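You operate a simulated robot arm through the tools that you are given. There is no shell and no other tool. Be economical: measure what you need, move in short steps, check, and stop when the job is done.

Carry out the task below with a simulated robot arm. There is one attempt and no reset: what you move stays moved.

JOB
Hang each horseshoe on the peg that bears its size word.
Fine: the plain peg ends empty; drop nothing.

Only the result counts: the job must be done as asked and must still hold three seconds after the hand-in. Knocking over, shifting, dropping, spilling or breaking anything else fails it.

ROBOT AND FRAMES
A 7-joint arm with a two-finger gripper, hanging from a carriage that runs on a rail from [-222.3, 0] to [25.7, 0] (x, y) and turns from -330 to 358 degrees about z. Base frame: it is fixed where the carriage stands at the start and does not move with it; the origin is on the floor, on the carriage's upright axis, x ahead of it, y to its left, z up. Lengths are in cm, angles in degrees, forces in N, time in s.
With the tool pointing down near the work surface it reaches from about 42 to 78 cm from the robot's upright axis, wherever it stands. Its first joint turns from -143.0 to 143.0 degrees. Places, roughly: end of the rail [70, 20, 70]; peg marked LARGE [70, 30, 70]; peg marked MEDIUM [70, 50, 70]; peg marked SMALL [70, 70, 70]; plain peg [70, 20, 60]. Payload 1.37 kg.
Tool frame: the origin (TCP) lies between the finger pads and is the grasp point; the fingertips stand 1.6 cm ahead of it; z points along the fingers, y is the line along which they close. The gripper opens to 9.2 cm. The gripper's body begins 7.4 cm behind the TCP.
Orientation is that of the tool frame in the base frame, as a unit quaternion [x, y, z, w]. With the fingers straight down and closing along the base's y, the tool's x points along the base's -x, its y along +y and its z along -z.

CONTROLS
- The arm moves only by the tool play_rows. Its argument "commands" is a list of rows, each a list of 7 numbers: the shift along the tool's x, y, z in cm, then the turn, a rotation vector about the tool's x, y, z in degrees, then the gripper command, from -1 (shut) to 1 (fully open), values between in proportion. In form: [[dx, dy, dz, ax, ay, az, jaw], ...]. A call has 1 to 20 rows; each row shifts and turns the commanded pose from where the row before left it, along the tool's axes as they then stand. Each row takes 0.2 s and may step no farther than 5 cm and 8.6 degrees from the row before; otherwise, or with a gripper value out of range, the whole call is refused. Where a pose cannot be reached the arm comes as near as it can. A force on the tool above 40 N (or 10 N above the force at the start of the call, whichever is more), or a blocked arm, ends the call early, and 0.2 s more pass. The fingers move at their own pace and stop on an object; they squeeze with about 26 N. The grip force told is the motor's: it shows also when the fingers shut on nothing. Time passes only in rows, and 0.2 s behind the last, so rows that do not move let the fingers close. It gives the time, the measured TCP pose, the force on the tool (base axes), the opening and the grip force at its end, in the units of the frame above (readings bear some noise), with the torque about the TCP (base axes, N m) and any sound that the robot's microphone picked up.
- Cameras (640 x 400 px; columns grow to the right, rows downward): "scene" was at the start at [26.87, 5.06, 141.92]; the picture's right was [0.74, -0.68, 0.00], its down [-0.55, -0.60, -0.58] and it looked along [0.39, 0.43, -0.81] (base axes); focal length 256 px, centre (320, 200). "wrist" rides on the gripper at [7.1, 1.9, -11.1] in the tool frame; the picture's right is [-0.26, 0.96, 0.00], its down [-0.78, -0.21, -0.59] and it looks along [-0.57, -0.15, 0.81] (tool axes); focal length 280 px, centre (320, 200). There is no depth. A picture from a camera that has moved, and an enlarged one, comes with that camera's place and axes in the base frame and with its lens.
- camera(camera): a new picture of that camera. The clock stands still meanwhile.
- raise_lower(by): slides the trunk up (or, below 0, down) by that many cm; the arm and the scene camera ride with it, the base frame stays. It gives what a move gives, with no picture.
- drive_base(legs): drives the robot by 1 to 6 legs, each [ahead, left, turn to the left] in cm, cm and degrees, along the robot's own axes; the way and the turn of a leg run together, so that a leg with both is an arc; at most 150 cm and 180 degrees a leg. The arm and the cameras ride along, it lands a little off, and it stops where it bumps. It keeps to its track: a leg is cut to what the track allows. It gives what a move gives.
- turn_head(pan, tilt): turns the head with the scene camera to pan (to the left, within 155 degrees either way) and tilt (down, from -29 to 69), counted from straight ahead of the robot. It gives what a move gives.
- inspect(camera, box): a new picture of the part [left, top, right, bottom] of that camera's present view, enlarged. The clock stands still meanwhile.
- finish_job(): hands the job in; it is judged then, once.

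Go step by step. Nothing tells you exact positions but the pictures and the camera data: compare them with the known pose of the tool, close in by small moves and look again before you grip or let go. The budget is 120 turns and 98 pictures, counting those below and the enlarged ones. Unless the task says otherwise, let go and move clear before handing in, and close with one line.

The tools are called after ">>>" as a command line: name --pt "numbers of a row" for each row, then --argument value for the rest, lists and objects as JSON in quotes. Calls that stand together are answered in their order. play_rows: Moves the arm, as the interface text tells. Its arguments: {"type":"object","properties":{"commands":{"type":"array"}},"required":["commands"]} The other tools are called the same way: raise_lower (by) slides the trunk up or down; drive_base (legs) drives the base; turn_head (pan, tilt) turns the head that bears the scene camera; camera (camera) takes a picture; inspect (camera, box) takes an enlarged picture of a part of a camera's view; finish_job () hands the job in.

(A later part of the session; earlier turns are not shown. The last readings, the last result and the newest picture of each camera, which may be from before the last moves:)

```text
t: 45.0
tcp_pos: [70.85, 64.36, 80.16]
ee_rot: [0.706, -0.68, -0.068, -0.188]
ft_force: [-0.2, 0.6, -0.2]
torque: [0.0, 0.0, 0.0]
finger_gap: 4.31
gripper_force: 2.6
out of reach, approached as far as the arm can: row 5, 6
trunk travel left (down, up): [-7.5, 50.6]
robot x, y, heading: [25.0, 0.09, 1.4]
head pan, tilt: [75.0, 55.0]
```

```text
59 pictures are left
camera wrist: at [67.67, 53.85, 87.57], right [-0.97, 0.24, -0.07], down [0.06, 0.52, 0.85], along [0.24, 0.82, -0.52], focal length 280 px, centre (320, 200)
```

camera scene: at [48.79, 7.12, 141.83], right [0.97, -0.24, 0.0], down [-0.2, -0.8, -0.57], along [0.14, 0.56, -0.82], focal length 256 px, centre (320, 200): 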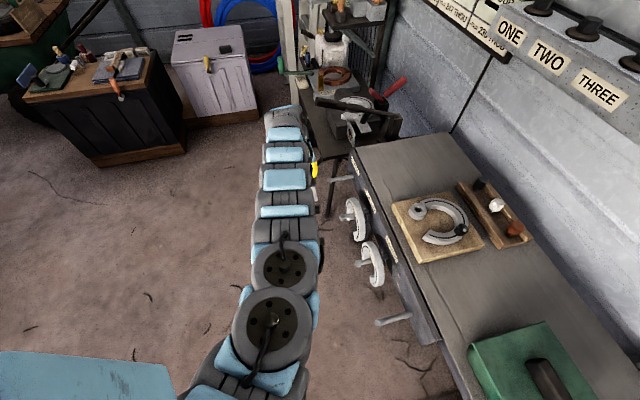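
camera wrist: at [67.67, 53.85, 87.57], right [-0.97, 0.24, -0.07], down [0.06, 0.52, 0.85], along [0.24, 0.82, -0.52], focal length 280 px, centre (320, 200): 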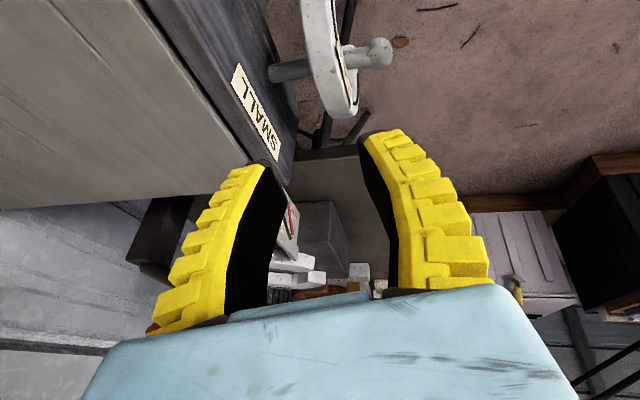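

Small shoe hangs well. Now I'll back off, unroll, and go above the MEDIUM shoe on the LARGE peg, with the carriage back at x≈18.

>>> play_rows --pt "-0.2 3.3 -0.5 0 0 0 -0.13" --pt "-0.2 3.3 -0.5 0 0 0 -0.13" --pt "-0.2 3.3 -0.5 0 0 0 -0.13" --pt "0 0 0 0 7 0 -0.13" --pt "0 0 0 0 7 0 -0.13" --pt "0 0 0 0 7 0 -0.13" --pt "4 0 0 0 0 0 -0.13" --pt "4 0 0 0 0 0 -0.13" --pt "4 0 0 0 0 0 -0.13" --pt "4 0 0 0 0 0 -0.13" --pt "4 0 0 0 0 0 -0.13" --pt "4 0 0 0 0 0 -0.13" --pt "4 0 0 0 0 0 -0.13" --pt "3 0 0 0 0 0 -0.13" --pt "0 0 0 0 0 0 -0.13"

>>> drive_base --legs '[[-7, 0, 0]]'

>>> turn_head --pan 50 --tilt 55

>>> camera --camera "scene"

>>> camera --camera "wrist"

```text
t: 48.2
tcp_pos: [70.95, 54.24, 74.93]
ee_rot: [0.706, -0.703, 0.061, -0.061]
ft_force: [0.1, -0.7, -0.6]
torque: [-0.03, -0.01, -0.02]
finger_gap: 4.34
gripper_force: 2.5
out of reach, approached as far as the arm can: row 1, 2, 3, 9, 10, 11, 12, 13, 14
trunk travel left (down, up): [-7.5, 50.6]
robot x, y, heading: [25.25, 0.13, 1.0]
head pan, tilt: [75.0, 55.0]
```

```text
t: 49.2
tcp_pos: [63.73, 54.36, 74.89]
ee_rot: [0.706, -0.703, 0.062, -0.06]
ft_force: [-0.4, -0.3, -0.1]
torque: [0.03, -0.03, 0.02]
finger_gap: 4.34
gripper_force: 2.2
trunk travel left (down, up): [-7.5, 50.6]
robot x, y, heading: [18.14, 0.05, 1.4]
head pan, tilt: [75.0, 55.0]
```

```text
t: 50.1
tcp_pos: [63.88, 54.24, 74.96]
ee_rot: [0.707, -0.702, 0.061, -0.061]
ft_force: [0.5, -0.9, 0.2]
torque: [0.03, 0.01, 0.02]
finger_gap: 4.35
gripper_force: 2.4
trunk travel left (down, up): [-7.5, 50.6]
robot x, y, heading: [18.13, 0.14, 1.3]
head pan, tilt: [50.0, 55.0]
```

```text
58 pictures are left
camera scene: at [44.5, 5.78, 141.83], right [0.78, -0.63, 0.0], down [-0.51, -0.64, -0.57], along [0.36, 0.45, -0.82], focal length 256 px, centre (320, 200)
```

scene: 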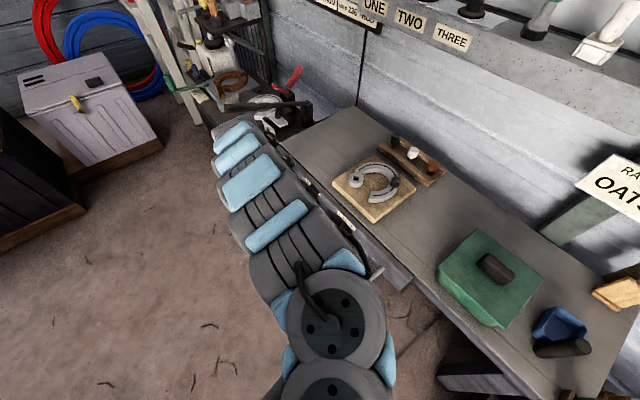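

```text
57 pictures are left
camera wrist: at [60.17, 47.32, 85.59], right [-0.95, 0.26, -0.17], down [0.1, 0.78, 0.62], along [0.29, 0.57, -0.77], focal length 280 px, centre (320, 200)
```

wrist: 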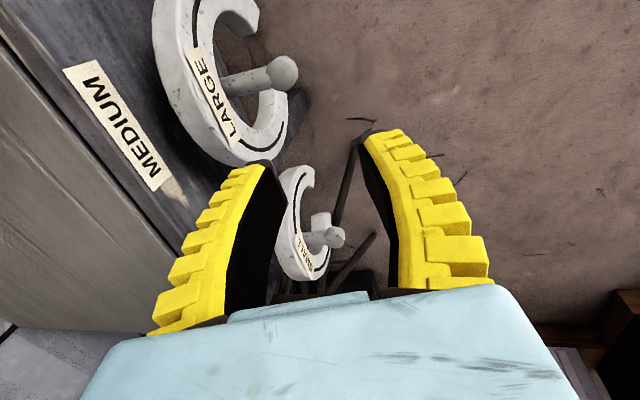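

>>> play_rows --pt "0 2 -1 0 0 0 -0.13" --pt "0 2 -1 0 0 0 -0.13" --pt "2 0 0 0 0 0 -0.13" --pt "0 0 0 0 0 0 -0.13"

```text
t: 51.1
tcp_pos: [61.13, 55.73, 75.04]
ee_rot: [0.706, -0.703, 0.062, -0.061]
ft_force: [-0.2, -0.8, 0.3]
torque: [-0.02, 0.01, -0.03]
finger_gap: 4.35
gripper_force: 2.4
out of reach, approached as far as the arm can: row 1, 2, 3
trunk travel left (down, up): [-7.5, 50.6]
robot x, y, heading: [17.82, 0.18, 0.9]
head pan, tilt: [50.0, 55.0]
```

>>> play_rows --pt "0 0 0 0 0 0 -0.13" --pt "0 -0.5 -3 0 0 0 -0.13" --pt "0 -0.5 -3 0 0 0 -0.13" --pt "0 0 0 0 0 0 -0.13"

>>> camera --camera "wrist"

```text
t: 52.1
tcp_pos: [61.74, 56.78, 80.98]
ee_rot: [0.706, -0.703, 0.062, -0.059]
ft_force: [-0.3, -0.3, -0.4]
torque: [0.01, -0.03, 0.0]
finger_gap: 4.3
gripper_force: 2.3
out of reach, approached as far as the arm can: row 2, 3
trunk travel left (down, up): [-7.5, 50.6]
robot x, y, heading: [18.06, 0.12, 1.4]
head pan, tilt: [50.0, 55.0]
```

```text
56 pictures are left
camera wrist: at [58.09, 49.82, 91.75], right [-0.95, 0.26, -0.17], down [0.1, 0.78, 0.61], along [0.29, 0.57, -0.77], focal length 280 px, centre (320, 200)
```

wrist: 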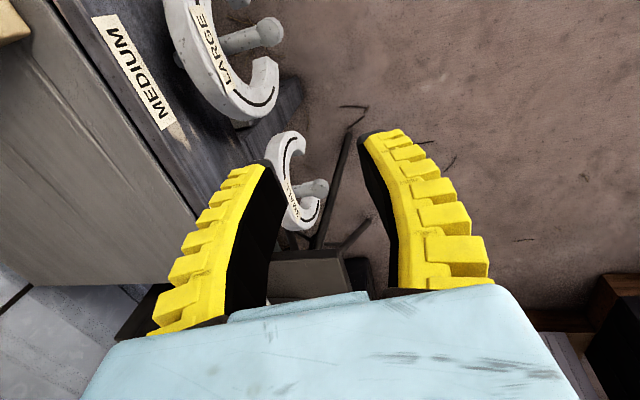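

>>> play_rows --pt "0 0 0 0 0 8.5 -0.13" --pt "0 0 0 0 0 8.5 -0.13" --pt "0 0 0 0 0 8.5 -0.13" --pt "0 0 0 0 0 8.5 -0.13" --pt "0 0 0 0 0 0 -0.13"

>>> turn_head --pan 60 --tilt 35

>>> camera --camera "scene"

```text
t: 53.3
tcp_pos: [61.82, 56.85, 81.04]
ee_rot: [-0.469, 0.879, -0.042, 0.075]
ft_force: [0.0, 0.8, 0.7]
torque: [0.0, -0.01, -0.01]
finger_gap: 4.34
gripper_force: 2.4
trunk travel left (down, up): [-7.5, 50.6]
robot x, y, heading: [17.93, -0.2, 1.3]
head pan, tilt: [50.0, 55.0]
```

```text
t: 54.2
tcp_pos: [61.81, 56.71, 80.99]
ee_rot: [-0.47, 0.878, -0.041, 0.075]
ft_force: [0.2, -0.2, 0.1]
torque: [0.0, 0.0, -0.04]
finger_gap: 4.33
gripper_force: 2.6
trunk travel left (down, up): [-7.5, 50.6]
robot x, y, heading: [17.87, -0.34, 1.2]
head pan, tilt: [60.0, 35.0]
```

```text
55 pictures are left
camera scene: at [44.23, 7.87, 144.65], right [0.88, -0.48, 0.0], down [-0.28, -0.5, -0.82], along [0.39, 0.72, -0.57], focal length 256 px, centre (320, 200)
```

scene: 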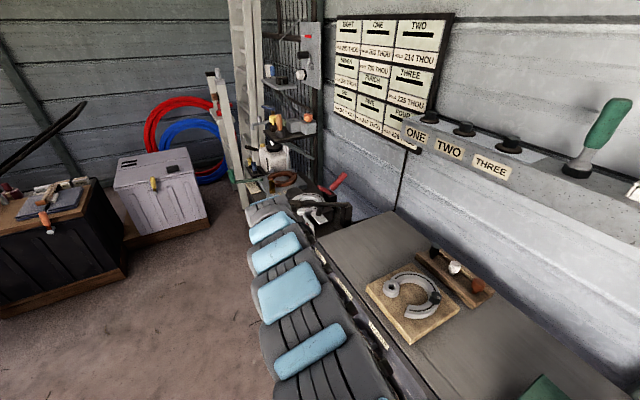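

>>> play_rows --pt "2.8 -1.87 0 0 0 0 -0.13" --pt "2.8 -1.87 0 0 0 0 -0.13" --pt "2.8 -1.87 0 0 0 0 -0.13" --pt "0 0 0 0 0 0 -0.13"

```text
t: 55.2
tcp_pos: [66.01, 54.24, 79.99]
ee_rot: [-0.47, 0.879, -0.042, 0.074]
ft_force: [0.1, 0.0, 0.6]
torque: [-0.04, -0.02, 0.01]
finger_gap: 4.34
gripper_force: 2.4
out of reach, approached as far as the arm can: row 1, 2, 3
trunk travel left (down, up): [-7.5, 50.6]
robot x, y, heading: [18.03, -0.34, 1.2]
head pan, tilt: [60.0, 35.0]
```

The arm seems caught at a joint limit after the roll. I'll drive back into free space and retrace the joint path in reverse to free it.

>>> drive_base --legs '[[-40, 0, 0]]'

>>> play_rows --pt "0 0 0 0 0 -8.5 -0.13" --pt "0 0 0 0 0 -8.5 -0.13" --pt "0 0 0 0 0 -8.5 -0.13" --pt "0 0 0 0 0 -8.5 -0.13" --pt "0 0 0 0 -7 0 -0.13" --pt "0 0 0 0 -7 0 -0.13" --pt "0 0 0 0 -7 0 -0.13" --pt "0 0 3 0 0 0 -0.13" --pt "0 0 3 0 0 0 -0.13" --pt "0 0 0 0 0 0 -0.13"

```text
t: 57.7
tcp_pos: [25.62, 54.08, 79.88]
ee_rot: [-0.469, 0.879, -0.042, 0.074]
ft_force: [0.1, -0.4, -0.6]
torque: [-0.03, 0.0, 0.01]
finger_gap: 4.31
gripper_force: 1.8
trunk travel left (down, up): [-7.5, 50.6]
robot x, y, heading: [-22.57, 0.29, 1.0]
head pan, tilt: [60.0, 35.0]
```

```text
t: 59.9
tcp_pos: [34.86, 58.68, 75.87]
ee_rot: [0.706, -0.687, -0.046, -0.165]
ft_force: [0.6, 0.8, -0.5]
torque: [0.03, 0.03, 0.0]
finger_gap: 4.33
gripper_force: 2.8
out of reach, approached as far as the arm can: row 5, 6, 7
trunk travel left (down, up): [-7.5, 50.6]
robot x, y, heading: [-22.31, 0.17, 0.8]
head pan, tilt: [60.0, 35.0]
```

>>> play_rows --pt "0 0 2 0 0 0 -0.13" --pt "-0.2 2.5 -0.4 0 0 0 -0.13" --pt "-0.2 2.5 -0.4 0 0 0 -0.13" --pt "-0.2 2.5 -0.4 0 0 0 -0.13" --pt "0 0 0 0 0 0 -0.13"

>>> turn_head --pan 40 --tilt 45

>>> camera --camera "scene"

```text
t: 61.1
tcp_pos: [27.64, 59.36, 73.81]
ee_rot: [0.706, -0.688, -0.045, -0.166]
ft_force: [-0.7, -0.3, 0.0]
torque: [0.06, -0.01, 0.0]
finger_gap: 4.32
gripper_force: 2.4
trunk travel left (down, up): [-7.5, 50.6]
robot x, y, heading: [-22.45, -0.19, 1.1]
head pan, tilt: [60.0, 35.0]
```

```text
t: 61.9
tcp_pos: [27.6, 59.37, 73.91]
ee_rot: [0.707, -0.686, -0.045, -0.165]
ft_force: [-0.1, 0.0, -0.2]
torque: [-0.01, 0.0, 0.01]
finger_gap: 4.33
gripper_force: 1.7
trunk travel left (down, up): [-7.5, 50.6]
robot x, y, heading: [-21.88, 0.27, 1.0]
head pan, tilt: [40.0, 45.0]
```

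```text
54 pictures are left
camera scene: at [5.68, 5.45, 143.18], right [0.66, -0.75, 0.0], down [-0.53, -0.46, -0.71], along [0.53, 0.47, -0.71], focal length 256 px, centre (320, 200)
```

scene: 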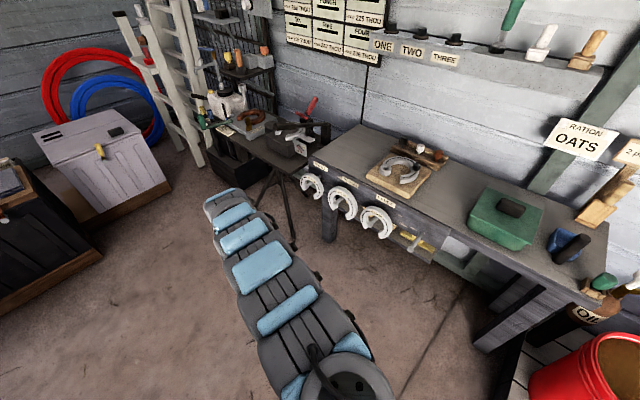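

Small shoe hangs correctly. Arm moves freely again; unroll in small steps here.

>>> play_rows --pt "0 2 0 0 0 0 -0.13" --pt "0 0 0 0 6 0 -0.13" --pt "0 0 0 0 6 0 -0.13" --pt "0 0 0 0 5.5 0 -0.13" --pt "3 0 0 0 0 0 -0.13" --pt "3 0 0 0 0 0 -0.13" --pt "0 0 0 0 0 0 -0.13"

```text
t: 63.5
tcp_pos: [25.63, 53.32, 73.71]
ee_rot: [0.705, -0.704, 0.063, -0.059]
ft_force: [-0.8, -0.5, -0.2]
torque: [0.01, 0.05, 0.0]
finger_gap: 4.36
gripper_force: 2.8
trunk travel left (down, up): [-7.5, 50.6]
robot x, y, heading: [-22.48, 0.08, 1.2]
head pan, tilt: [40.0, 45.0]
```

>>> play_rows --pt "3 0 0 0 0 0 -0.13" --pt "4 0 0 0 0 0 -0.13" --pt "4 0 0 0 0 0 -0.13" --pt "4 0 0 0 0 0 -0.13" --pt "3 0 0 0 0 0 -0.13" --pt "2.2 -0.5 -2.8 0 0 0 -0.13" --pt "0 0 0 0 0 0 -0.13"

>>> drive_base --legs '[[38, 0, 0]]'

>>> camera --camera "wrist"

```text
t: 65.1
tcp_pos: [34.22, 43.84, 70.24]
ee_rot: [0.705, -0.704, 0.062, -0.057]
ft_force: [-0.4, 0.6, 0.0]
torque: [0.0, -0.01, 0.0]
finger_gap: 4.33
gripper_force: 2.5
out of reach, approached as far as the arm can: row 1, 2, 3, 4, 5, 6
trunk travel left (down, up): [-7.5, 50.6]
robot x, y, heading: [-22.38, -0.1, 1.0]
head pan, tilt: [40.0, 45.0]
```

```text
t: 67.5
tcp_pos: [71.9, 44.08, 70.26]
ee_rot: [0.707, -0.702, 0.063, -0.058]
ft_force: [0.2, 0.0, -0.2]
torque: [0.01, 0.01, 0.03]
finger_gap: 4.31
gripper_force: 2.4
trunk travel left (down, up): [-7.5, 50.6]
robot x, y, heading: [15.49, -0.06, 1.1]
head pan, tilt: [40.0, 45.0]
```

```text
53 pictures are left
camera wrist: at [68.31, 37.15, 80.85], right [-0.95, 0.26, -0.17], down [0.1, 0.78, 0.61], along [0.29, 0.57, -0.77], focal length 280 px, centre (320, 200)
```

wrist: 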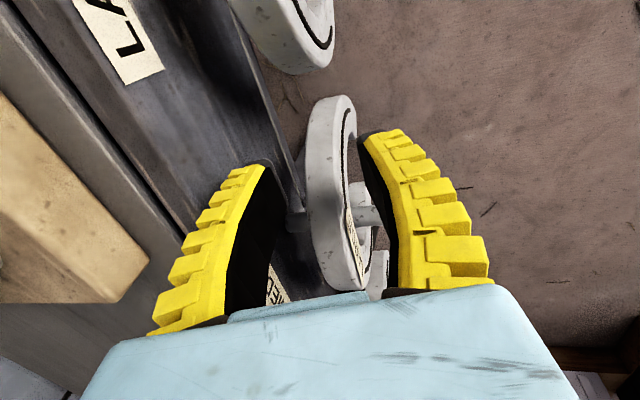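

The arm was blocked again and stands between the two shoes. I'll first go straight up gently before anything else.

>>> play_rows --pt "0 -0.17 -1 0 0 0 -0.13" --pt "0 -0.17 -1 0 0 0 -0.13" --pt "0 0 0 0 0 0 -0.13"

```text
t: 68.3
tcp_pos: [72.46, 44.71, 71.97]
ee_rot: [0.706, -0.703, 0.063, -0.057]
ft_force: [0.1, 0.0, 0.2]
torque: [0.0, -0.03, 0.03]
finger_gap: 4.36
gripper_force: 2.6
out of reach, approached as far as the arm can: row 1, 2
trunk travel left (down, up): [-7.5, 50.6]
robot x, y, heading: [15.62, 0.13, 1.5]
head pan, tilt: [40.0, 45.0]
```

>>> raise_lower --by 8

>>> camera --camera "wrist"

```text
t: 69.5
tcp_pos: [72.34, 44.55, 79.93]
ee_rot: [0.706, -0.703, 0.063, -0.057]
ft_force: [0.0, -0.1, -0.2]
torque: [-0.05, -0.04, -0.01]
finger_gap: 4.35
gripper_force: 2.3
trunk travel left (down, up): [-15.5, 42.6]
robot x, y, heading: [15.43, 0.09, 1.4]
head pan, tilt: [40.0, 45.0]
```

```text
52 pictures are left
camera wrist: at [68.75, 37.7, 90.57], right [-0.95, 0.26, -0.16], down [0.11, 0.79, 0.61], along [0.28, 0.56, -0.78], focal length 280 px, centre (320, 200)
```

wrist: 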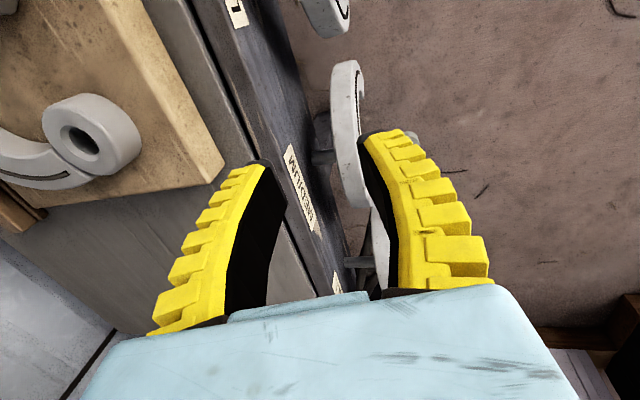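

Clear now. Back to free space to restore a good arm posture.

>>> drive_base --legs '[[-40, 0, 0]]'

>>> play_rows --pt "0 0 3 0 0 0 -0.13" --pt "0 0 3 0 0 0 -0.13" --pt "0 0 3 0 0 0 -0.13" --pt "3 0 0 0 0 0 -0.13" --pt "3 0 0 0 0 0 -0.13" --pt "0 0 0 0 0 0 -0.13"

>>> turn_head --pan 30 --tilt 60

>>> camera --camera "scene"

```text
t: 72.0
tcp_pos: [32.49, 44.32, 79.8]
ee_rot: [-0.704, 0.705, -0.062, 0.057]
ft_force: [-0.1, 0.7, -0.2]
torque: [0.0, 0.01, 0.04]
finger_gap: 4.32
gripper_force: 2.6
trunk travel left (down, up): [-15.5, 42.6]
robot x, y, heading: [-24.98, -0.38, 0.7]
head pan, tilt: [40.0, 45.0]
```

```text
t: 73.4
tcp_pos: [34.05, 38.08, 71.02]
ee_rot: [-0.704, 0.705, -0.063, 0.057]
ft_force: [0.0, -0.2, 0.1]
torque: [0.05, -0.02, -0.03]
finger_gap: 4.32
gripper_force: 2.1
trunk travel left (down, up): [-15.5, 42.6]
robot x, y, heading: [-24.68, -0.14, 0.9]
head pan, tilt: [40.0, 45.0]
```

```text
t: 74.2
tcp_pos: [34.14, 38.08, 70.97]
ee_rot: [0.705, -0.704, 0.062, -0.057]
ft_force: [0.3, -0.3, 0.6]
torque: [0.02, 0.02, 0.0]
finger_gap: 4.34
gripper_force: 1.9
trunk travel left (down, up): [-15.5, 42.6]
robot x, y, heading: [-24.71, -0.22, 1.0]
head pan, tilt: [30.0, 60.0]
```

```text
51 pictures are left
camera scene: at [2.96, 3.48, 149.23], right [0.51, -0.86, 0.0], down [-0.74, -0.45, -0.5], along [0.43, 0.26, -0.87], focal length 256 px, centre (320, 200)
```

scene: 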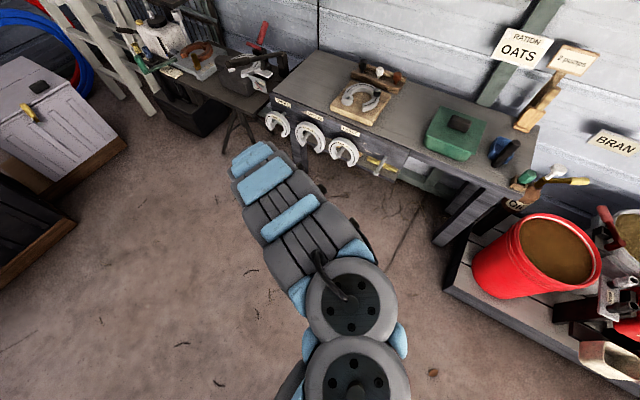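

Raising the trunk frees the arm. Test more inward motion here.

>>> play_rows --pt "2 3 -0.53 0 0 0 -0.13" --pt "2 3 -0.53 0 0 0 -0.13" --pt "2 3 -0.53 0 0 0 -0.13" --pt "0 0 0 0 0 0 -0.13"

```text
t: 75.2
tcp_pos: [30.45, 36.91, 69.94]
ee_rot: [0.705, -0.704, 0.063, -0.055]
ft_force: [0.2, 0.1, -0.3]
torque: [-0.04, 0.03, 0.01]
finger_gap: 4.32
gripper_force: 2.8
out of reach, approached as far as the arm can: row 1, 2, 3
trunk travel left (down, up): [-15.5, 42.6]
robot x, y, heading: [-24.37, -0.19, 0.9]
head pan, tilt: [30.0, 60.0]
```

I suspect the elbow flipped at full stretch. In free space I'll stretch it out and retract to try to flip it back.

>>> drive_base --legs '[[-30, 0, 0]]'

>>> play_rows --pt "-2.24 -3.27 0.58 0 0 0 -0.13" --pt "-2.24 -3.27 0.58 0 0 0 -0.13" --pt "-2.24 -3.27 0.58 0 0 0 -0.13" --pt "-2.24 -3.27 0.58 0 0 0 -0.13" --pt "-2.24 -3.27 0.58 0 0 0 -0.13" --pt "0 0 0 0 0 0 -0.13"

>>> camera --camera "scene"

```text
t: 77.2
tcp_pos: [0.23, 36.83, 69.94]
ee_rot: [-0.704, 0.705, -0.063, 0.055]
ft_force: [0.5, -0.4, -0.2]
torque: [-0.02, 0.0, -0.03]
finger_gap: 4.33
gripper_force: 2.3
trunk travel left (down, up): [-15.5, 42.6]
robot x, y, heading: [-54.95, 0.02, 0.5]
head pan, tilt: [30.0, 60.0]
```

```text
t: 78.6
tcp_pos: [12.46, 44.89, 70.05]
ee_rot: [-0.704, 0.705, -0.062, 0.056]
ft_force: [-0.6, 0.3, -0.6]
torque: [0.03, 0.02, -0.04]
finger_gap: 4.33
gripper_force: 2.7
out of reach, approached as far as the arm can: row 4, 5
trunk travel left (down, up): [-15.5, 42.6]
robot x, y, heading: [-55.31, -0.09, 1.0]
head pan, tilt: [30.0, 60.0]
```

```text
50 pictures are left
camera scene: at [-27.28, 3.43, 149.24], right [0.51, -0.86, 0.0], down [-0.74, -0.44, -0.5], along [0.43, 0.26, -0.87], focal length 256 px, centre (320, 200)
```

scene: 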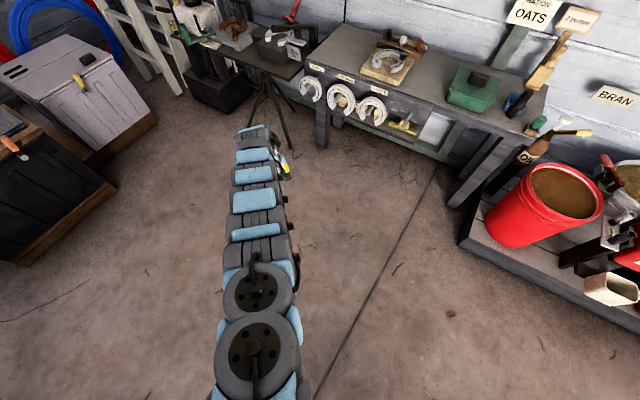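

>>> play_rows --pt "2.24 3.27 -0.58 0 0 0 -0.13" --pt "2.24 3.27 -0.58 0 0 0 -0.13" --pt "2.24 3.27 -0.58 0 0 0 -0.13" --pt "2.24 3.27 -0.58 0 0 0 -0.13" --pt "2.24 3.27 -0.58 0 0 0 -0.13" --pt "2.24 3.27 -0.58 0 0 0 -0.13" --pt "0 0 0 0 0 0 -0.13"

>>> camera --camera "scene"

```text
t: 80.2
tcp_pos: [-0.39, 37.22, 69.94]
ee_rot: [-0.704, 0.705, -0.063, 0.054]
ft_force: [-0.2, 0.8, -0.1]
torque: [-0.02, -0.03, 0.02]
finger_gap: 4.3
gripper_force: 2.2
out of reach, approached as far as the arm can: row 4, 5, 6
trunk travel left (down, up): [-15.5, 42.6]
robot x, y, heading: [-55.19, 0.01, 1.0]
head pan, tilt: [30.0, 60.0]
```

```text
49 pictures are left
camera scene: at [-27.33, 3.42, 149.22], right [0.51, -0.86, 0.0], down [-0.74, -0.44, -0.5], along [0.43, 0.26, -0.87], focal length 256 px, centre (320, 200)
```

scene: 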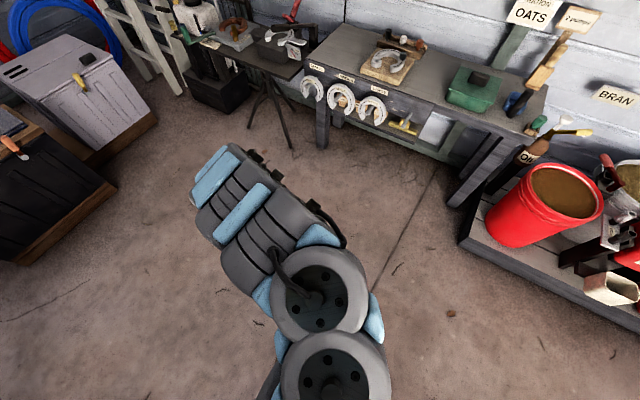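

The elbow is held high at a limit; raising the trunk more gives room. Raise 18 and lower the tool by as much, then test the inward range.

>>> raise_lower --by 18

>>> play_rows --pt "0 0.5 3 0 0 0 -0.13" --pt "0 0.5 3 0 0 0 -0.13" --pt "0 0.5 3 0 0 0 -0.13" --pt "0 0.5 3 0 0 0 -0.13" --pt "0 0.5 3 0 0 0 -0.13" --pt "1 1.5 -0.2 0 0 0 -0.13" --pt "1 1.5 -0.2 0 0 0 -0.13" --pt "1 1.5 -0.2 0 0 0 -0.13" --pt "1 1.5 -0.2 0 0 0 -0.13" --pt "0 0 0 0 0 0 -0.13"

>>> camera --camera "scene"

```text
t: 82.2
tcp_pos: [-0.25, 37.2, 87.91]
ee_rot: [-0.703, 0.706, -0.063, 0.054]
ft_force: [-0.2, -0.3, 0.5]
torque: [-0.01, -0.02, -0.02]
finger_gap: 4.32
gripper_force: 2.3
trunk travel left (down, up): [-33.5, 24.6]
robot x, y, heading: [-54.85, 0.05, 0.8]
head pan, tilt: [30.0, 60.0]
```

```text
t: 84.4
tcp_pos: [-6.18, 33.01, 72.74]
ee_rot: [-0.704, 0.706, -0.063, 0.053]
ft_force: [-0.5, 0.1, -0.7]
torque: [0.0, 0.01, 0.01]
finger_gap: 4.34
gripper_force: 3.0
trunk travel left (down, up): [-33.5, 24.6]
robot x, y, heading: [-55.39, 0.17, 0.6]
head pan, tilt: [30.0, 60.0]
```

```text
48 pictures are left
camera scene: at [-27.3, 3.4, 167.22], right [0.51, -0.86, 0.0], down [-0.74, -0.44, -0.5], along [0.43, 0.26, -0.87], focal length 256 px, centre (320, 200)
```

scene: 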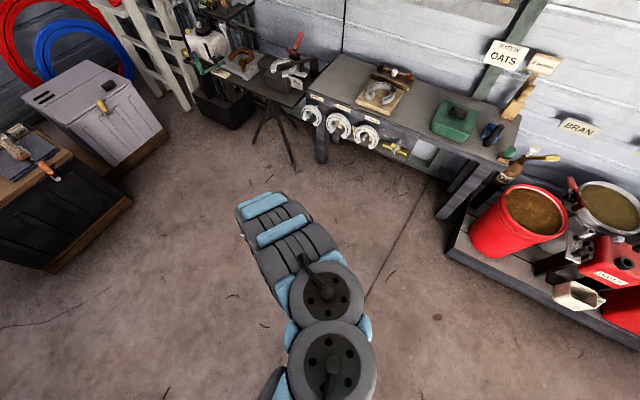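

Good: now the arm has room (r 59–78). Driving to carriage x≈3, then approaching the MEDIUM shoe.

>>> drive_base --legs '[[58.4, 0, 0]]'

>>> play_rows --pt "0 -0.35 -2 0 0.8 0 -0.13" --pt "0 -2.95 0.52 0 0 0 -0.13" --pt "0 -2.95 0.52 0 0 0 -0.13" --pt "0 -2.95 0.52 0 0 0 -0.13" --pt "0 -2.95 0.52 0 0 0 -0.13" --pt "0 0 0 0 0 0 -0.13"

>>> camera --camera "wrist"

```text
t: 87.7
tcp_pos: [51.69, 33.18, 72.68]
ee_rot: [-0.704, 0.705, -0.063, 0.054]
ft_force: [-0.4, 0.2, 0.5]
torque: [0.01, -0.01, -0.02]
finger_gap: 4.33
gripper_force: 2.5
trunk travel left (down, up): [-33.5, 24.6]
robot x, y, heading: [3.11, 0.11, 0.7]
head pan, tilt: [30.0, 60.0]
```

```text
t: 89.1
tcp_pos: [63.74, 33.1, 74.65]
ee_rot: [-0.704, 0.705, -0.067, 0.05]
ft_force: [0.3, -0.2, -0.7]
torque: [0.03, 0.01, -0.01]
finger_gap: 4.31
gripper_force: 2.1
trunk travel left (down, up): [-33.5, 24.6]
robot x, y, heading: [3.15, 0.18, 1.0]
head pan, tilt: [30.0, 60.0]
```

```text
47 pictures are left
camera wrist: at [60.16, 26.43, 85.41], right [-0.95, 0.26, -0.17], down [0.11, 0.8, 0.6], along [0.29, 0.55, -0.79], focal length 280 px, centre (320, 200)
```

wrist: 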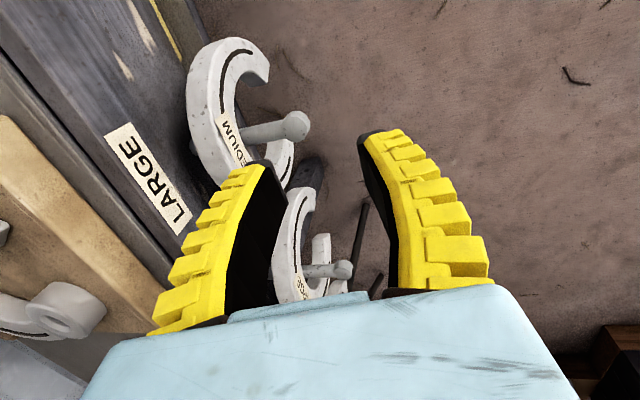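

>>> play_rows --pt "0 -2.4 0.42 0 -2 0 -0.13" --pt "-0.1 -2.4 0.42 0 0 0 -0.13" --pt "0 -2.3 0.4 0 0 0 -0.13" --pt "0 0 0 0 0 0 -0.13"

>>> camera --camera "wrist"

```text
t: 90.1
tcp_pos: [71.01, 33.31, 74.38]
ee_rot: [0.705, -0.704, 0.055, -0.062]
ft_force: [0.2, 0.9, 1.2]
torque: [0.03, -0.01, 0.01]
finger_gap: 4.34
gripper_force: 2.5
trunk travel left (down, up): [-33.5, 24.6]
robot x, y, heading: [2.99, 0.02, 0.8]
head pan, tilt: [30.0, 60.0]
```

```text
46 pictures are left
camera wrist: at [67.42, 26.21, 85.0], right [-0.95, 0.26, -0.16], down [0.11, 0.77, 0.62], along [0.28, 0.58, -0.77], focal length 280 px, centre (320, 200)
```

wrist: 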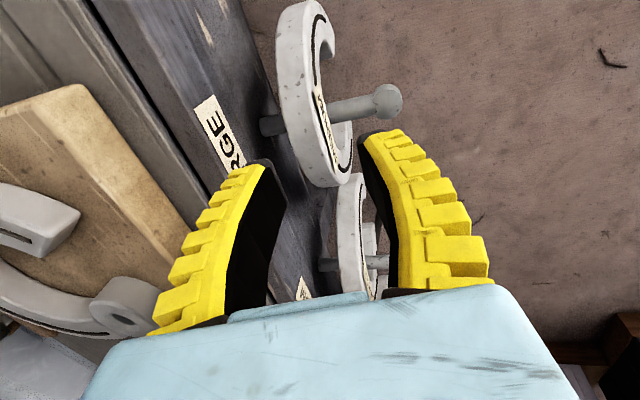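

>>> play_rows --pt "0 -0.3 1.5 0 0 0 -0.13" --pt "0 0 1.5 0 0 0 -0.13" --pt "0 0 1.2 0 0 0 -0.13" --pt "0 0 0 0 0 0 -0.13"

>>> camera --camera "wrist"

```text
t: 91.1
tcp_pos: [70.78, 33.13, 73.55]
ee_rot: [0.705, -0.704, 0.056, -0.062]
ft_force: [0.0, 0.2, 0.1]
torque: [0.01, 0.0, 0.01]
finger_gap: 4.33
gripper_force: 2.0
out of reach, approached as far as the arm can: row 1, 2, 3
trunk travel left (down, up): [-33.5, 24.6]
robot x, y, heading: [2.67, 0.04, 0.6]
head pan, tilt: [30.0, 60.0]
```

```text
45 pictures are left
camera wrist: at [67.21, 25.96, 84.07], right [-0.95, 0.26, -0.16], down [0.11, 0.77, 0.62], along [0.28, 0.58, -0.77], focal length 280 px, centre (320, 200)
```

wrist: 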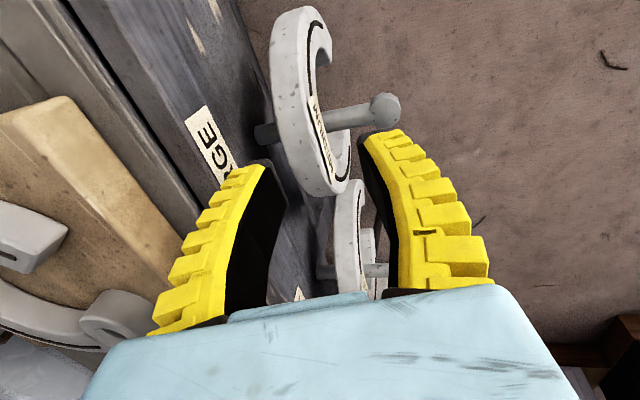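

At the reach limit; I'll retract the tool 8 cm and drive 8 cm ahead instead.

>>> play_rows --pt "0 1.97 -1.5 0 0 0 -0.13" --pt "0 1.97 -0.35 0 0 0 -0.13" --pt "0 1.97 -0.35 0 0 0 -0.13" --pt "0 1.97 -0.35 0 0 0 -0.13" --pt "0 0 0 0 0 0 -0.13"

```text
t: 92.3
tcp_pos: [62.76, 32.91, 74.77]
ee_rot: [0.705, -0.704, 0.054, -0.061]
ft_force: [-0.9, 0.2, -0.8]
torque: [-0.01, 0.01, 0.02]
finger_gap: 4.33
gripper_force: 2.8
trunk travel left (down, up): [-33.5, 24.6]
robot x, y, heading: [3.17, 0.13, 0.6]
head pan, tilt: [30.0, 60.0]
```

>>> drive_base --legs '[[8, 0, 0]]'

>>> camera --camera "wrist"

```text
t: 93.4
tcp_pos: [70.74, 32.88, 74.75]
ee_rot: [0.705, -0.704, 0.056, -0.062]
ft_force: [0.9, 0.2, -0.2]
torque: [0.0, 0.02, 0.0]
finger_gap: 4.33
gripper_force: 2.3
trunk travel left (down, up): [-33.5, 24.6]
robot x, y, heading: [11.0, -0.13, 1.2]
head pan, tilt: [30.0, 60.0]
```

```text
44 pictures are left
camera wrist: at [67.21, 25.8, 85.23], right [-0.95, 0.26, -0.16], down [0.11, 0.77, 0.62], along [0.28, 0.58, -0.77], focal length 280 px, centre (320, 200)
```

wrist: 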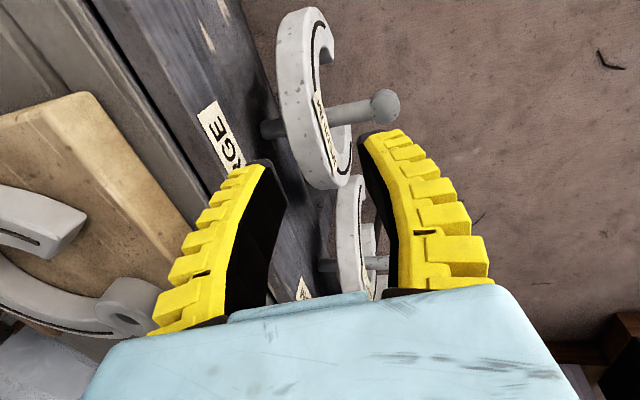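

>>> play_rows --pt "-0.35 -0.5 1.5 0 0 0 -0.13" --pt "0 0 1.5 0 0 0 -0.13" --pt "0 0 1.2 0 0 0 -0.13" --pt "0 0 0 0 0 0 -0.13"

>>> camera --camera "wrist"

```text
t: 94.4
tcp_pos: [72.02, 33.46, 70.47]
ee_rot: [0.705, -0.705, 0.056, -0.062]
ft_force: [-0.6, 0.1, -0.5]
torque: [0.01, 0.0, 0.01]
finger_gap: 4.31
gripper_force: 2.0
trunk travel left (down, up): [-33.5, 24.6]
robot x, y, heading: [11.18, -0.3, 0.9]
head pan, tilt: [30.0, 60.0]
```

```text
43 pictures are left
camera wrist: at [68.42, 26.3, 81.04], right [-0.95, 0.26, -0.16], down [0.11, 0.77, 0.62], along [0.28, 0.58, -0.77], focal length 280 px, centre (320, 200)
```

wrist: 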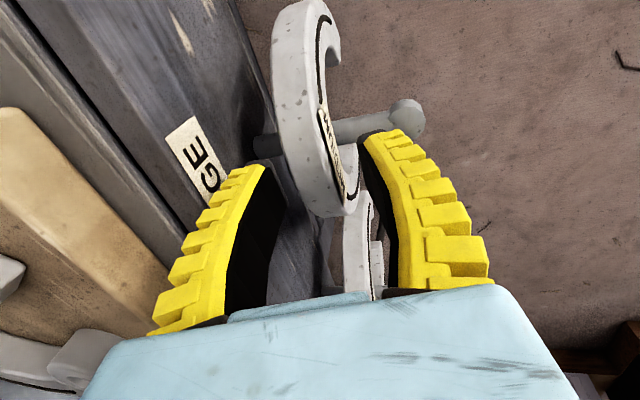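

>>> play_rows --pt "0 0 0.9 0 0 0 -0.13" --pt "0 0 0.85 0 0 0 -0.13" --pt "0 0 0 0 0 0 -0.13"

>>> camera --camera "wrist"

```text
t: 95.2
tcp_pos: [72.28, 33.42, 68.89]
ee_rot: [0.705, -0.704, 0.055, -0.062]
ft_force: [0.3, -0.2, -0.3]
torque: [-0.01, -0.01, 0.01]
finger_gap: 4.31
gripper_force: 3.1
trunk travel left (down, up): [-33.5, 24.6]
robot x, y, heading: [10.83, -0.15, 1.2]
head pan, tilt: [30.0, 60.0]
```

```text
42 pictures are left
camera wrist: at [68.71, 26.32, 79.35], right [-0.95, 0.26, -0.16], down [0.11, 0.77, 0.62], along [0.28, 0.58, -0.77], focal length 280 px, centre (320, 200)
```

wrist: 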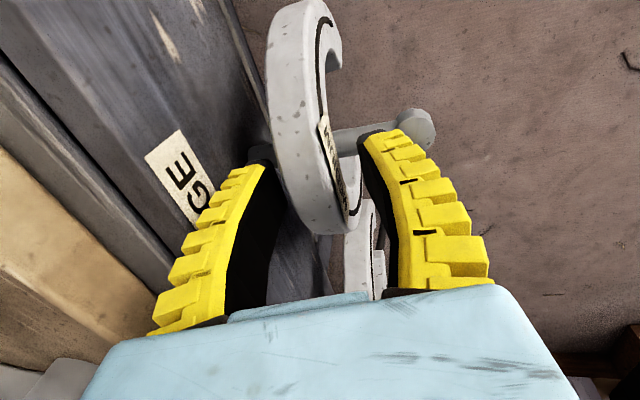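

Aligned over the crown. Close, then lift 2 cm.

>>> play_rows --pt "0 0 0.1 0 0 0 -0.13" --pt "0 0 0 0 0 0 -0.4" --pt "0 0 0 0 0 0 -0.7" --pt "0 0 0 0 0 0 -1" --pt "0 0 0 0 0 0 -1" --pt "0 -0.17 -1 0 0 0 -1" --pt "0 -0.17 -1 0 0 0 -1" --pt "0 0 0 0 0 0 -1"

>>> camera --camera "wrist"

```text
t: 97.0
tcp_pos: [72.27, 33.23, 70.84]
ee_rot: [0.705, -0.704, 0.054, -0.062]
ft_force: [0.1, 0.9, -1.5]
torque: [-0.02, 0.02, 0.0]
finger_gap: 1.25
gripper_force: 25.7
trunk travel left (down, up): [-33.5, 24.6]
robot x, y, heading: [11.07, 0.02, 1.0]
head pan, tilt: [30.0, 60.0]
```

```text
41 pictures are left
camera wrist: at [68.66, 26.16, 81.3], right [-0.95, 0.26, -0.16], down [0.11, 0.77, 0.62], along [0.28, 0.58, -0.77], focal length 280 px, centre (320, 200)
```

wrist: 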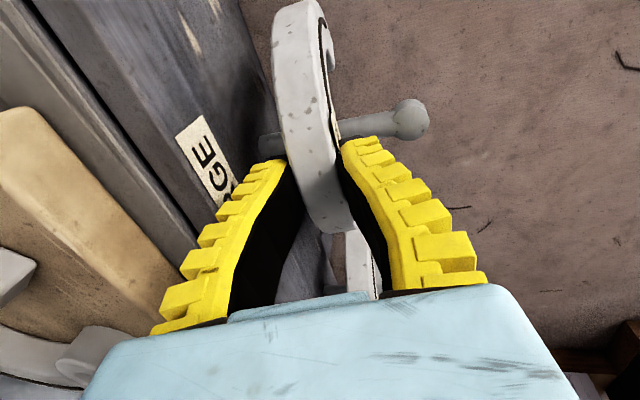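

Held. Pull off along -x with the arm.

>>> play_rows --pt "0 1.5 -0.26 0 0 0 -1" --pt "0 1.5 -0.26 0 0 0 -1" --pt "0 1.5 -0.26 0 0 0 -1" --pt "0 1.2 -0.21 0 0 0 -1" --pt "0 1.2 -0.21 0 0 0 -1" --pt "0 1.5 -0.26 0 0 0 -1" --pt "0 1.5 -0.26 0 0 0 -1" --pt "0 1.5 -0.26 0 0 0 -1" --pt "0 0 0 0 0 0 -1"

>>> camera --camera "wrist"

```text
t: 99.0
tcp_pos: [60.67, 33.26, 70.84]
ee_rot: [0.705, -0.704, 0.055, -0.062]
ft_force: [0.5, -1.4, -1.1]
torque: [0.0, 0.0, 0.0]
finger_gap: 1.24
gripper_force: 26.7
trunk travel left (down, up): [-33.5, 24.6]
robot x, y, heading: [11.31, 0.06, 1.0]
head pan, tilt: [30.0, 60.0]
```

```text
40 pictures are left
camera wrist: at [57.08, 26.19, 81.44], right [-0.95, 0.26, -0.16], down [0.11, 0.77, 0.62], along [0.28, 0.58, -0.77], focal length 280 px, centre (320, 200)
```

wrist: 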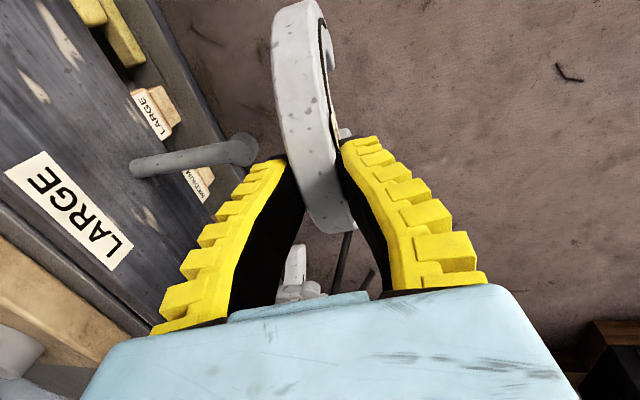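

>>> drive_base --legs '[[-9, 0, 0]]'

>>> play_rows --pt "2 -1 0.17 0 0 0 -1" --pt "3 -1 0.17 0 0 0 -1" --pt "3 -1 0.17 0 0 0 -1" --pt "3 -1 0.17 0 0 0 -1" --pt "3 -1 0.17 0 0 0 -1" --pt "2.4 -1 0.17 0 0 0 -1" --pt "1 -1 0.17 0 0 0 -1" --pt "0 0 0 0 0 0 -1"

>>> camera --camera "wrist"

```text
t: 100.1
tcp_pos: [51.84, 33.39, 70.75]
ee_rot: [0.706, -0.704, 0.056, -0.062]
ft_force: [-0.2, -0.3, -1.8]
torque: [-0.03, 0.04, 0.02]
finger_gap: 1.23
gripper_force: 25.8
trunk travel left (down, up): [-33.5, 24.6]
robot x, y, heading: [2.52, 0.32, 1.0]
head pan, tilt: [30.0, 60.0]
```

```text
t: 101.9
tcp_pos: [59.01, 15.82, 70.62]
ee_rot: [0.706, -0.704, 0.054, -0.061]
ft_force: [-0.2, -0.1, -1.8]
torque: [-0.02, 0.01, -0.03]
finger_gap: 1.24
gripper_force: 26.3
trunk travel left (down, up): [-33.5, 24.6]
robot x, y, heading: [2.36, 0.02, 1.0]
head pan, tilt: [30.0, 60.0]
```

```text
39 pictures are left
camera wrist: at [55.43, 8.79, 81.23], right [-0.95, 0.26, -0.16], down [0.11, 0.77, 0.62], along [0.28, 0.58, -0.77], focal length 280 px, centre (320, 200)
```

wrist: 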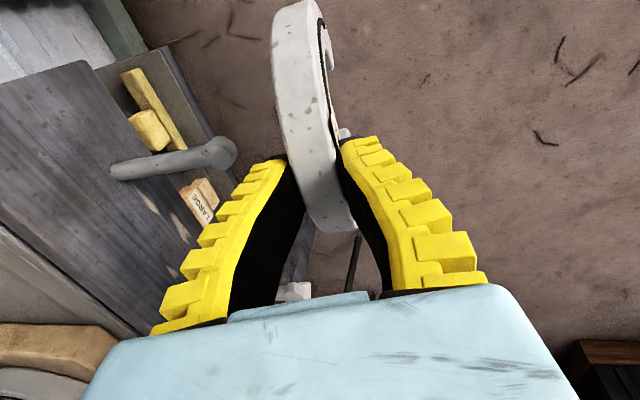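

Lined up with the empty plain peg (temporary). Threading on.

>>> play_rows --pt "-0.1 -1.5 0.26 0 0 0 -1" --pt "0 -1.5 0.26 0 0 0 -1" --pt "0 -1.5 0.26 0 0 0 -1" --pt "0 -1.5 0.26 0 0 0 -1" --pt "0 -1.5 0.26 0 0 0 -1" --pt "0 -1.3 0.23 0 0 0 -1" --pt "0 -1.3 0.23 0 0 0 -1" --pt "0 -1.2 0.21 0 0 0 -1" --pt "0 -1 0.17 0 0 0 -1" --pt "0 0 0 0 0 0 -1"

>>> camera --camera "wrist"

```text
t: 104.1
tcp_pos: [71.46, 16.08, 70.66]
ee_rot: [0.706, -0.703, 0.056, -0.062]
ft_force: [-0.9, -0.7, -2.8]
torque: [0.01, 0.04, 0.0]
finger_gap: 1.24
gripper_force: 25.9
trunk travel left (down, up): [-33.5, 24.6]
robot x, y, heading: [2.45, -0.25, 0.9]
head pan, tilt: [30.0, 60.0]
```

```text
38 pictures are left
camera wrist: at [67.98, 9.02, 81.17], right [-0.95, 0.26, -0.16], down [0.11, 0.77, 0.62], along [0.28, 0.58, -0.77], focal length 280 px, centre (320, 200)
```

wrist: 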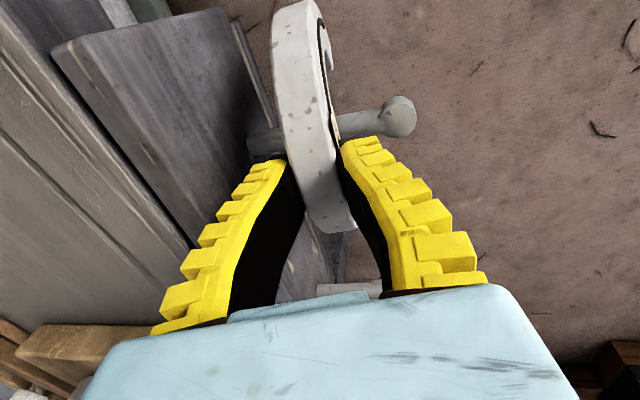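

Threaded. Lower until it touches.

>>> play_rows --pt "0 0.1 0.6 0 0 0 -1" --pt "0 0.1 0.6 0 0 0 -1" --pt "0 0.07 0.4 0 0 0 -1" --pt "0 0 0.2 0 0 0 -1" --pt "0 0 0 0 0 0 -1"

```text
t: 105.3
tcp_pos: [71.78, 16.16, 68.86]
ee_rot: [0.705, -0.704, 0.055, -0.062]
ft_force: [-2.0, -0.2, 9.6]
torque: [-0.02, 0.19, 0.0]
finger_gap: 1.75
gripper_force: 25.2
trunk travel left (down, up): [-33.5, 24.6]
robot x, y, heading: [2.63, 0.13, 0.8]
head pan, tilt: [30.0, 60.0]
```

Contact. Open and withdraw upward.

>>> play_rows --pt "0 0 0 0 0 0 -0.6" --pt "0 0 0 0 0 0 -0.45" --pt "0 0 0 0 0 0 -0.3" --pt "0 0 0 0 0 0 -0.13" --pt "0 0 0 0 0 0 -0.13" --pt "0 0 -1.5 0 0 0 -0.13" --pt "0 0 -2 0 0 0 -0.13" --pt "0 0 -2.5 0 0 0 -0.13" --pt "0 0 0 0 0 0 -0.13"

>>> camera --camera "wrist"

```text
t: 107.3
tcp_pos: [70.54, 16.07, 74.9]
ee_rot: [0.706, -0.704, 0.056, -0.061]
ft_force: [0.0, -0.2, 0.5]
torque: [0.0, 0.0, 0.01]
finger_gap: 4.34
gripper_force: 2.6
trunk travel left (down, up): [-33.5, 24.6]
robot x, y, heading: [2.39, 0.14, 1.1]
head pan, tilt: [30.0, 60.0]
```

```text
37 pictures are left
camera wrist: at [67.0, 8.93, 85.32], right [-0.95, 0.26, -0.16], down [0.11, 0.77, 0.62], along [0.28, 0.58, -0.77], focal length 280 px, centre (320, 200)
```

wrist: 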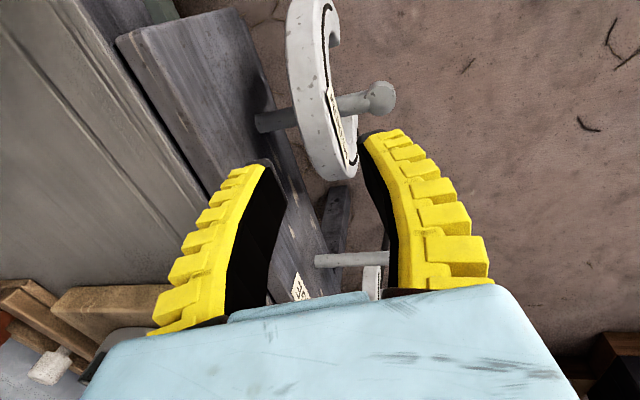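

MEDIUM shoe parked on the plain peg. Now to the LARGE shoe at y 50.5: back off and go left.

>>> play_rows --pt "0 2.7 -0.48 0 0 0 -0.13" --pt "0 2.7 -0.48 0 0 0 -0.13" --pt "0 2.7 -0.48 0 0 0 -0.13" --pt "0 2.7 -0.48 0 0 0 -0.13" --pt "-3.83 1.82 -0.32 0 0 0 -0.13" --pt "-3.83 1.82 -0.32 0 0 0 -0.13" --pt "-3.83 1.82 -0.32 0 0 0 -0.13" --pt "-3.83 1.82 -0.32 0 0 0 -0.13" --pt "-3.83 1.82 -0.32 0 0 0 -0.13" --pt "-3.83 1.82 -0.32 0 0 0 -0.13" --pt "-3.83 1.82 -0.32 0 0 0 -0.13" --pt "-3.83 1.82 -0.32 0 0 0 -0.13" --pt "-3.83 1.82 -0.32 0 0 0 -0.13" --pt "0 0 0 0 0 0 -0.13"

```text
t: 110.3
tcp_pos: [42.98, 50.76, 75.5]
ee_rot: [0.706, -0.704, 0.056, -0.062]
ft_force: [-0.9, 0.6, 0.3]
torque: [-0.01, -0.01, -0.02]
finger_gap: 4.34
gripper_force: 2.4
trunk travel left (down, up): [-33.5, 24.6]
robot x, y, heading: [2.62, -0.44, 0.9]
head pan, tilt: [30.0, 60.0]
```

>>> drive_base --legs '[[19, 0, 0]]'

>>> play_rows --pt "0 -2.5 0.44 0 0 0 -0.13" --pt "0 -2.5 0.44 0 0 0 -0.13" --pt "0 -2.5 0.44 0 0 0 -0.13" --pt "0 0 0 0 0 0 -0.13"

>>> camera --camera "wrist"

```text
t: 111.8
tcp_pos: [61.76, 50.56, 75.38]
ee_rot: [0.706, -0.703, 0.056, -0.062]
ft_force: [-0.7, -0.1, 0.1]
torque: [-0.02, -0.01, 0.01]
finger_gap: 4.33
gripper_force: 2.3
trunk travel left (down, up): [-33.5, 24.6]
robot x, y, heading: [20.83, -0.26, 1.1]
head pan, tilt: [30.0, 60.0]
```

```text
t: 112.8
tcp_pos: [69.36, 50.69, 75.35]
ee_rot: [0.706, -0.704, 0.056, -0.062]
ft_force: [-0.4, 0.0, -0.4]
torque: [-0.05, 0.08, -0.02]
finger_gap: 4.34
gripper_force: 2.5
trunk travel left (down, up): [-33.5, 24.6]
robot x, y, heading: [21.25, 0.11, 1.2]
head pan, tilt: [30.0, 60.0]
```

```text
36 pictures are left
camera wrist: at [65.8, 43.51, 85.96], right [-0.95, 0.26, -0.16], down [0.11, 0.77, 0.62], along [0.28, 0.58, -0.77], focal length 280 px, centre (320, 200)
```

wrist: 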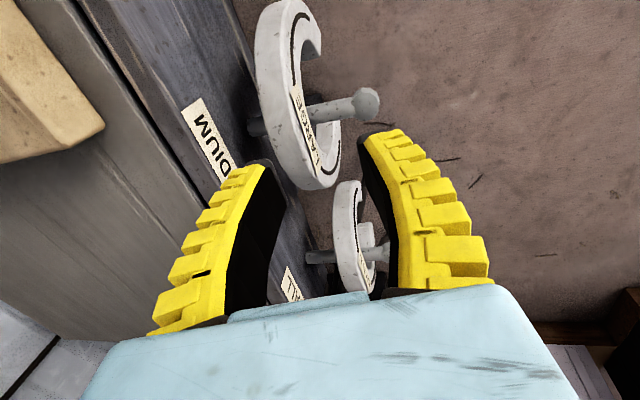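

>>> play_rows --pt "-0.15 -0.67 1.82 0 0 0 -0.13" --pt "0 -0.67 1.82 0 0 0 -0.13" --pt "0 0 0.8 0 0 0 -0.13" --pt "0 0 0 0 0 0 -0.13"

>>> camera --camera "wrist"

```text
t: 113.8
tcp_pos: [70.51, 50.18, 71.77]
ee_rot: [0.706, -0.704, 0.054, -0.061]
ft_force: [0.2, -0.3, -0.8]
torque: [0.04, -0.05, 0.0]
finger_gap: 4.3
gripper_force: 2.4
out of reach, approached as far as the arm can: row 2, 3
trunk travel left (down, up): [-33.5, 24.6]
robot x, y, heading: [21.25, 0.03, 0.9]
head pan, tilt: [30.0, 60.0]
```

```text
35 pictures are left
camera wrist: at [67.01, 43.14, 82.33], right [-0.95, 0.26, -0.16], down [0.11, 0.77, 0.62], along [0.28, 0.58, -0.77], focal length 280 px, centre (320, 200)
```

wrist: 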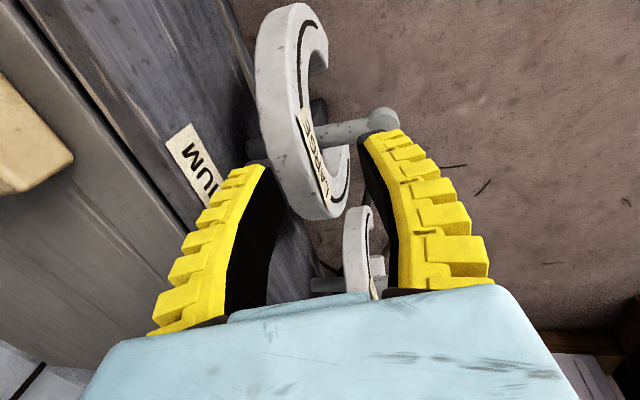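

At the reach limit with the trunk this high. I'll raise the tool and lower the trunk 9 cm.

>>> play_rows --pt "-0.3 0.5 -3 0 0 0 -0.13" --pt "0 0 -3 0 0 0 -0.13" --pt "0 0 -3 0 0 0 -0.13" --pt "0 0 -3 0 0 0 -0.13" --pt "0 0 0 0 0 0 -0.13"

```text
t: 115.0
tcp_pos: [68.12, 50.62, 83.6]
ee_rot: [0.706, -0.704, 0.055, -0.061]
ft_force: [0.3, -0.2, -0.1]
torque: [-0.05, -0.01, 0.02]
finger_gap: 4.33
gripper_force: 2.4
trunk travel left (down, up): [-33.5, 24.6]
robot x, y, heading: [21.2, -0.03, 0.9]
head pan, tilt: [30.0, 60.0]
```

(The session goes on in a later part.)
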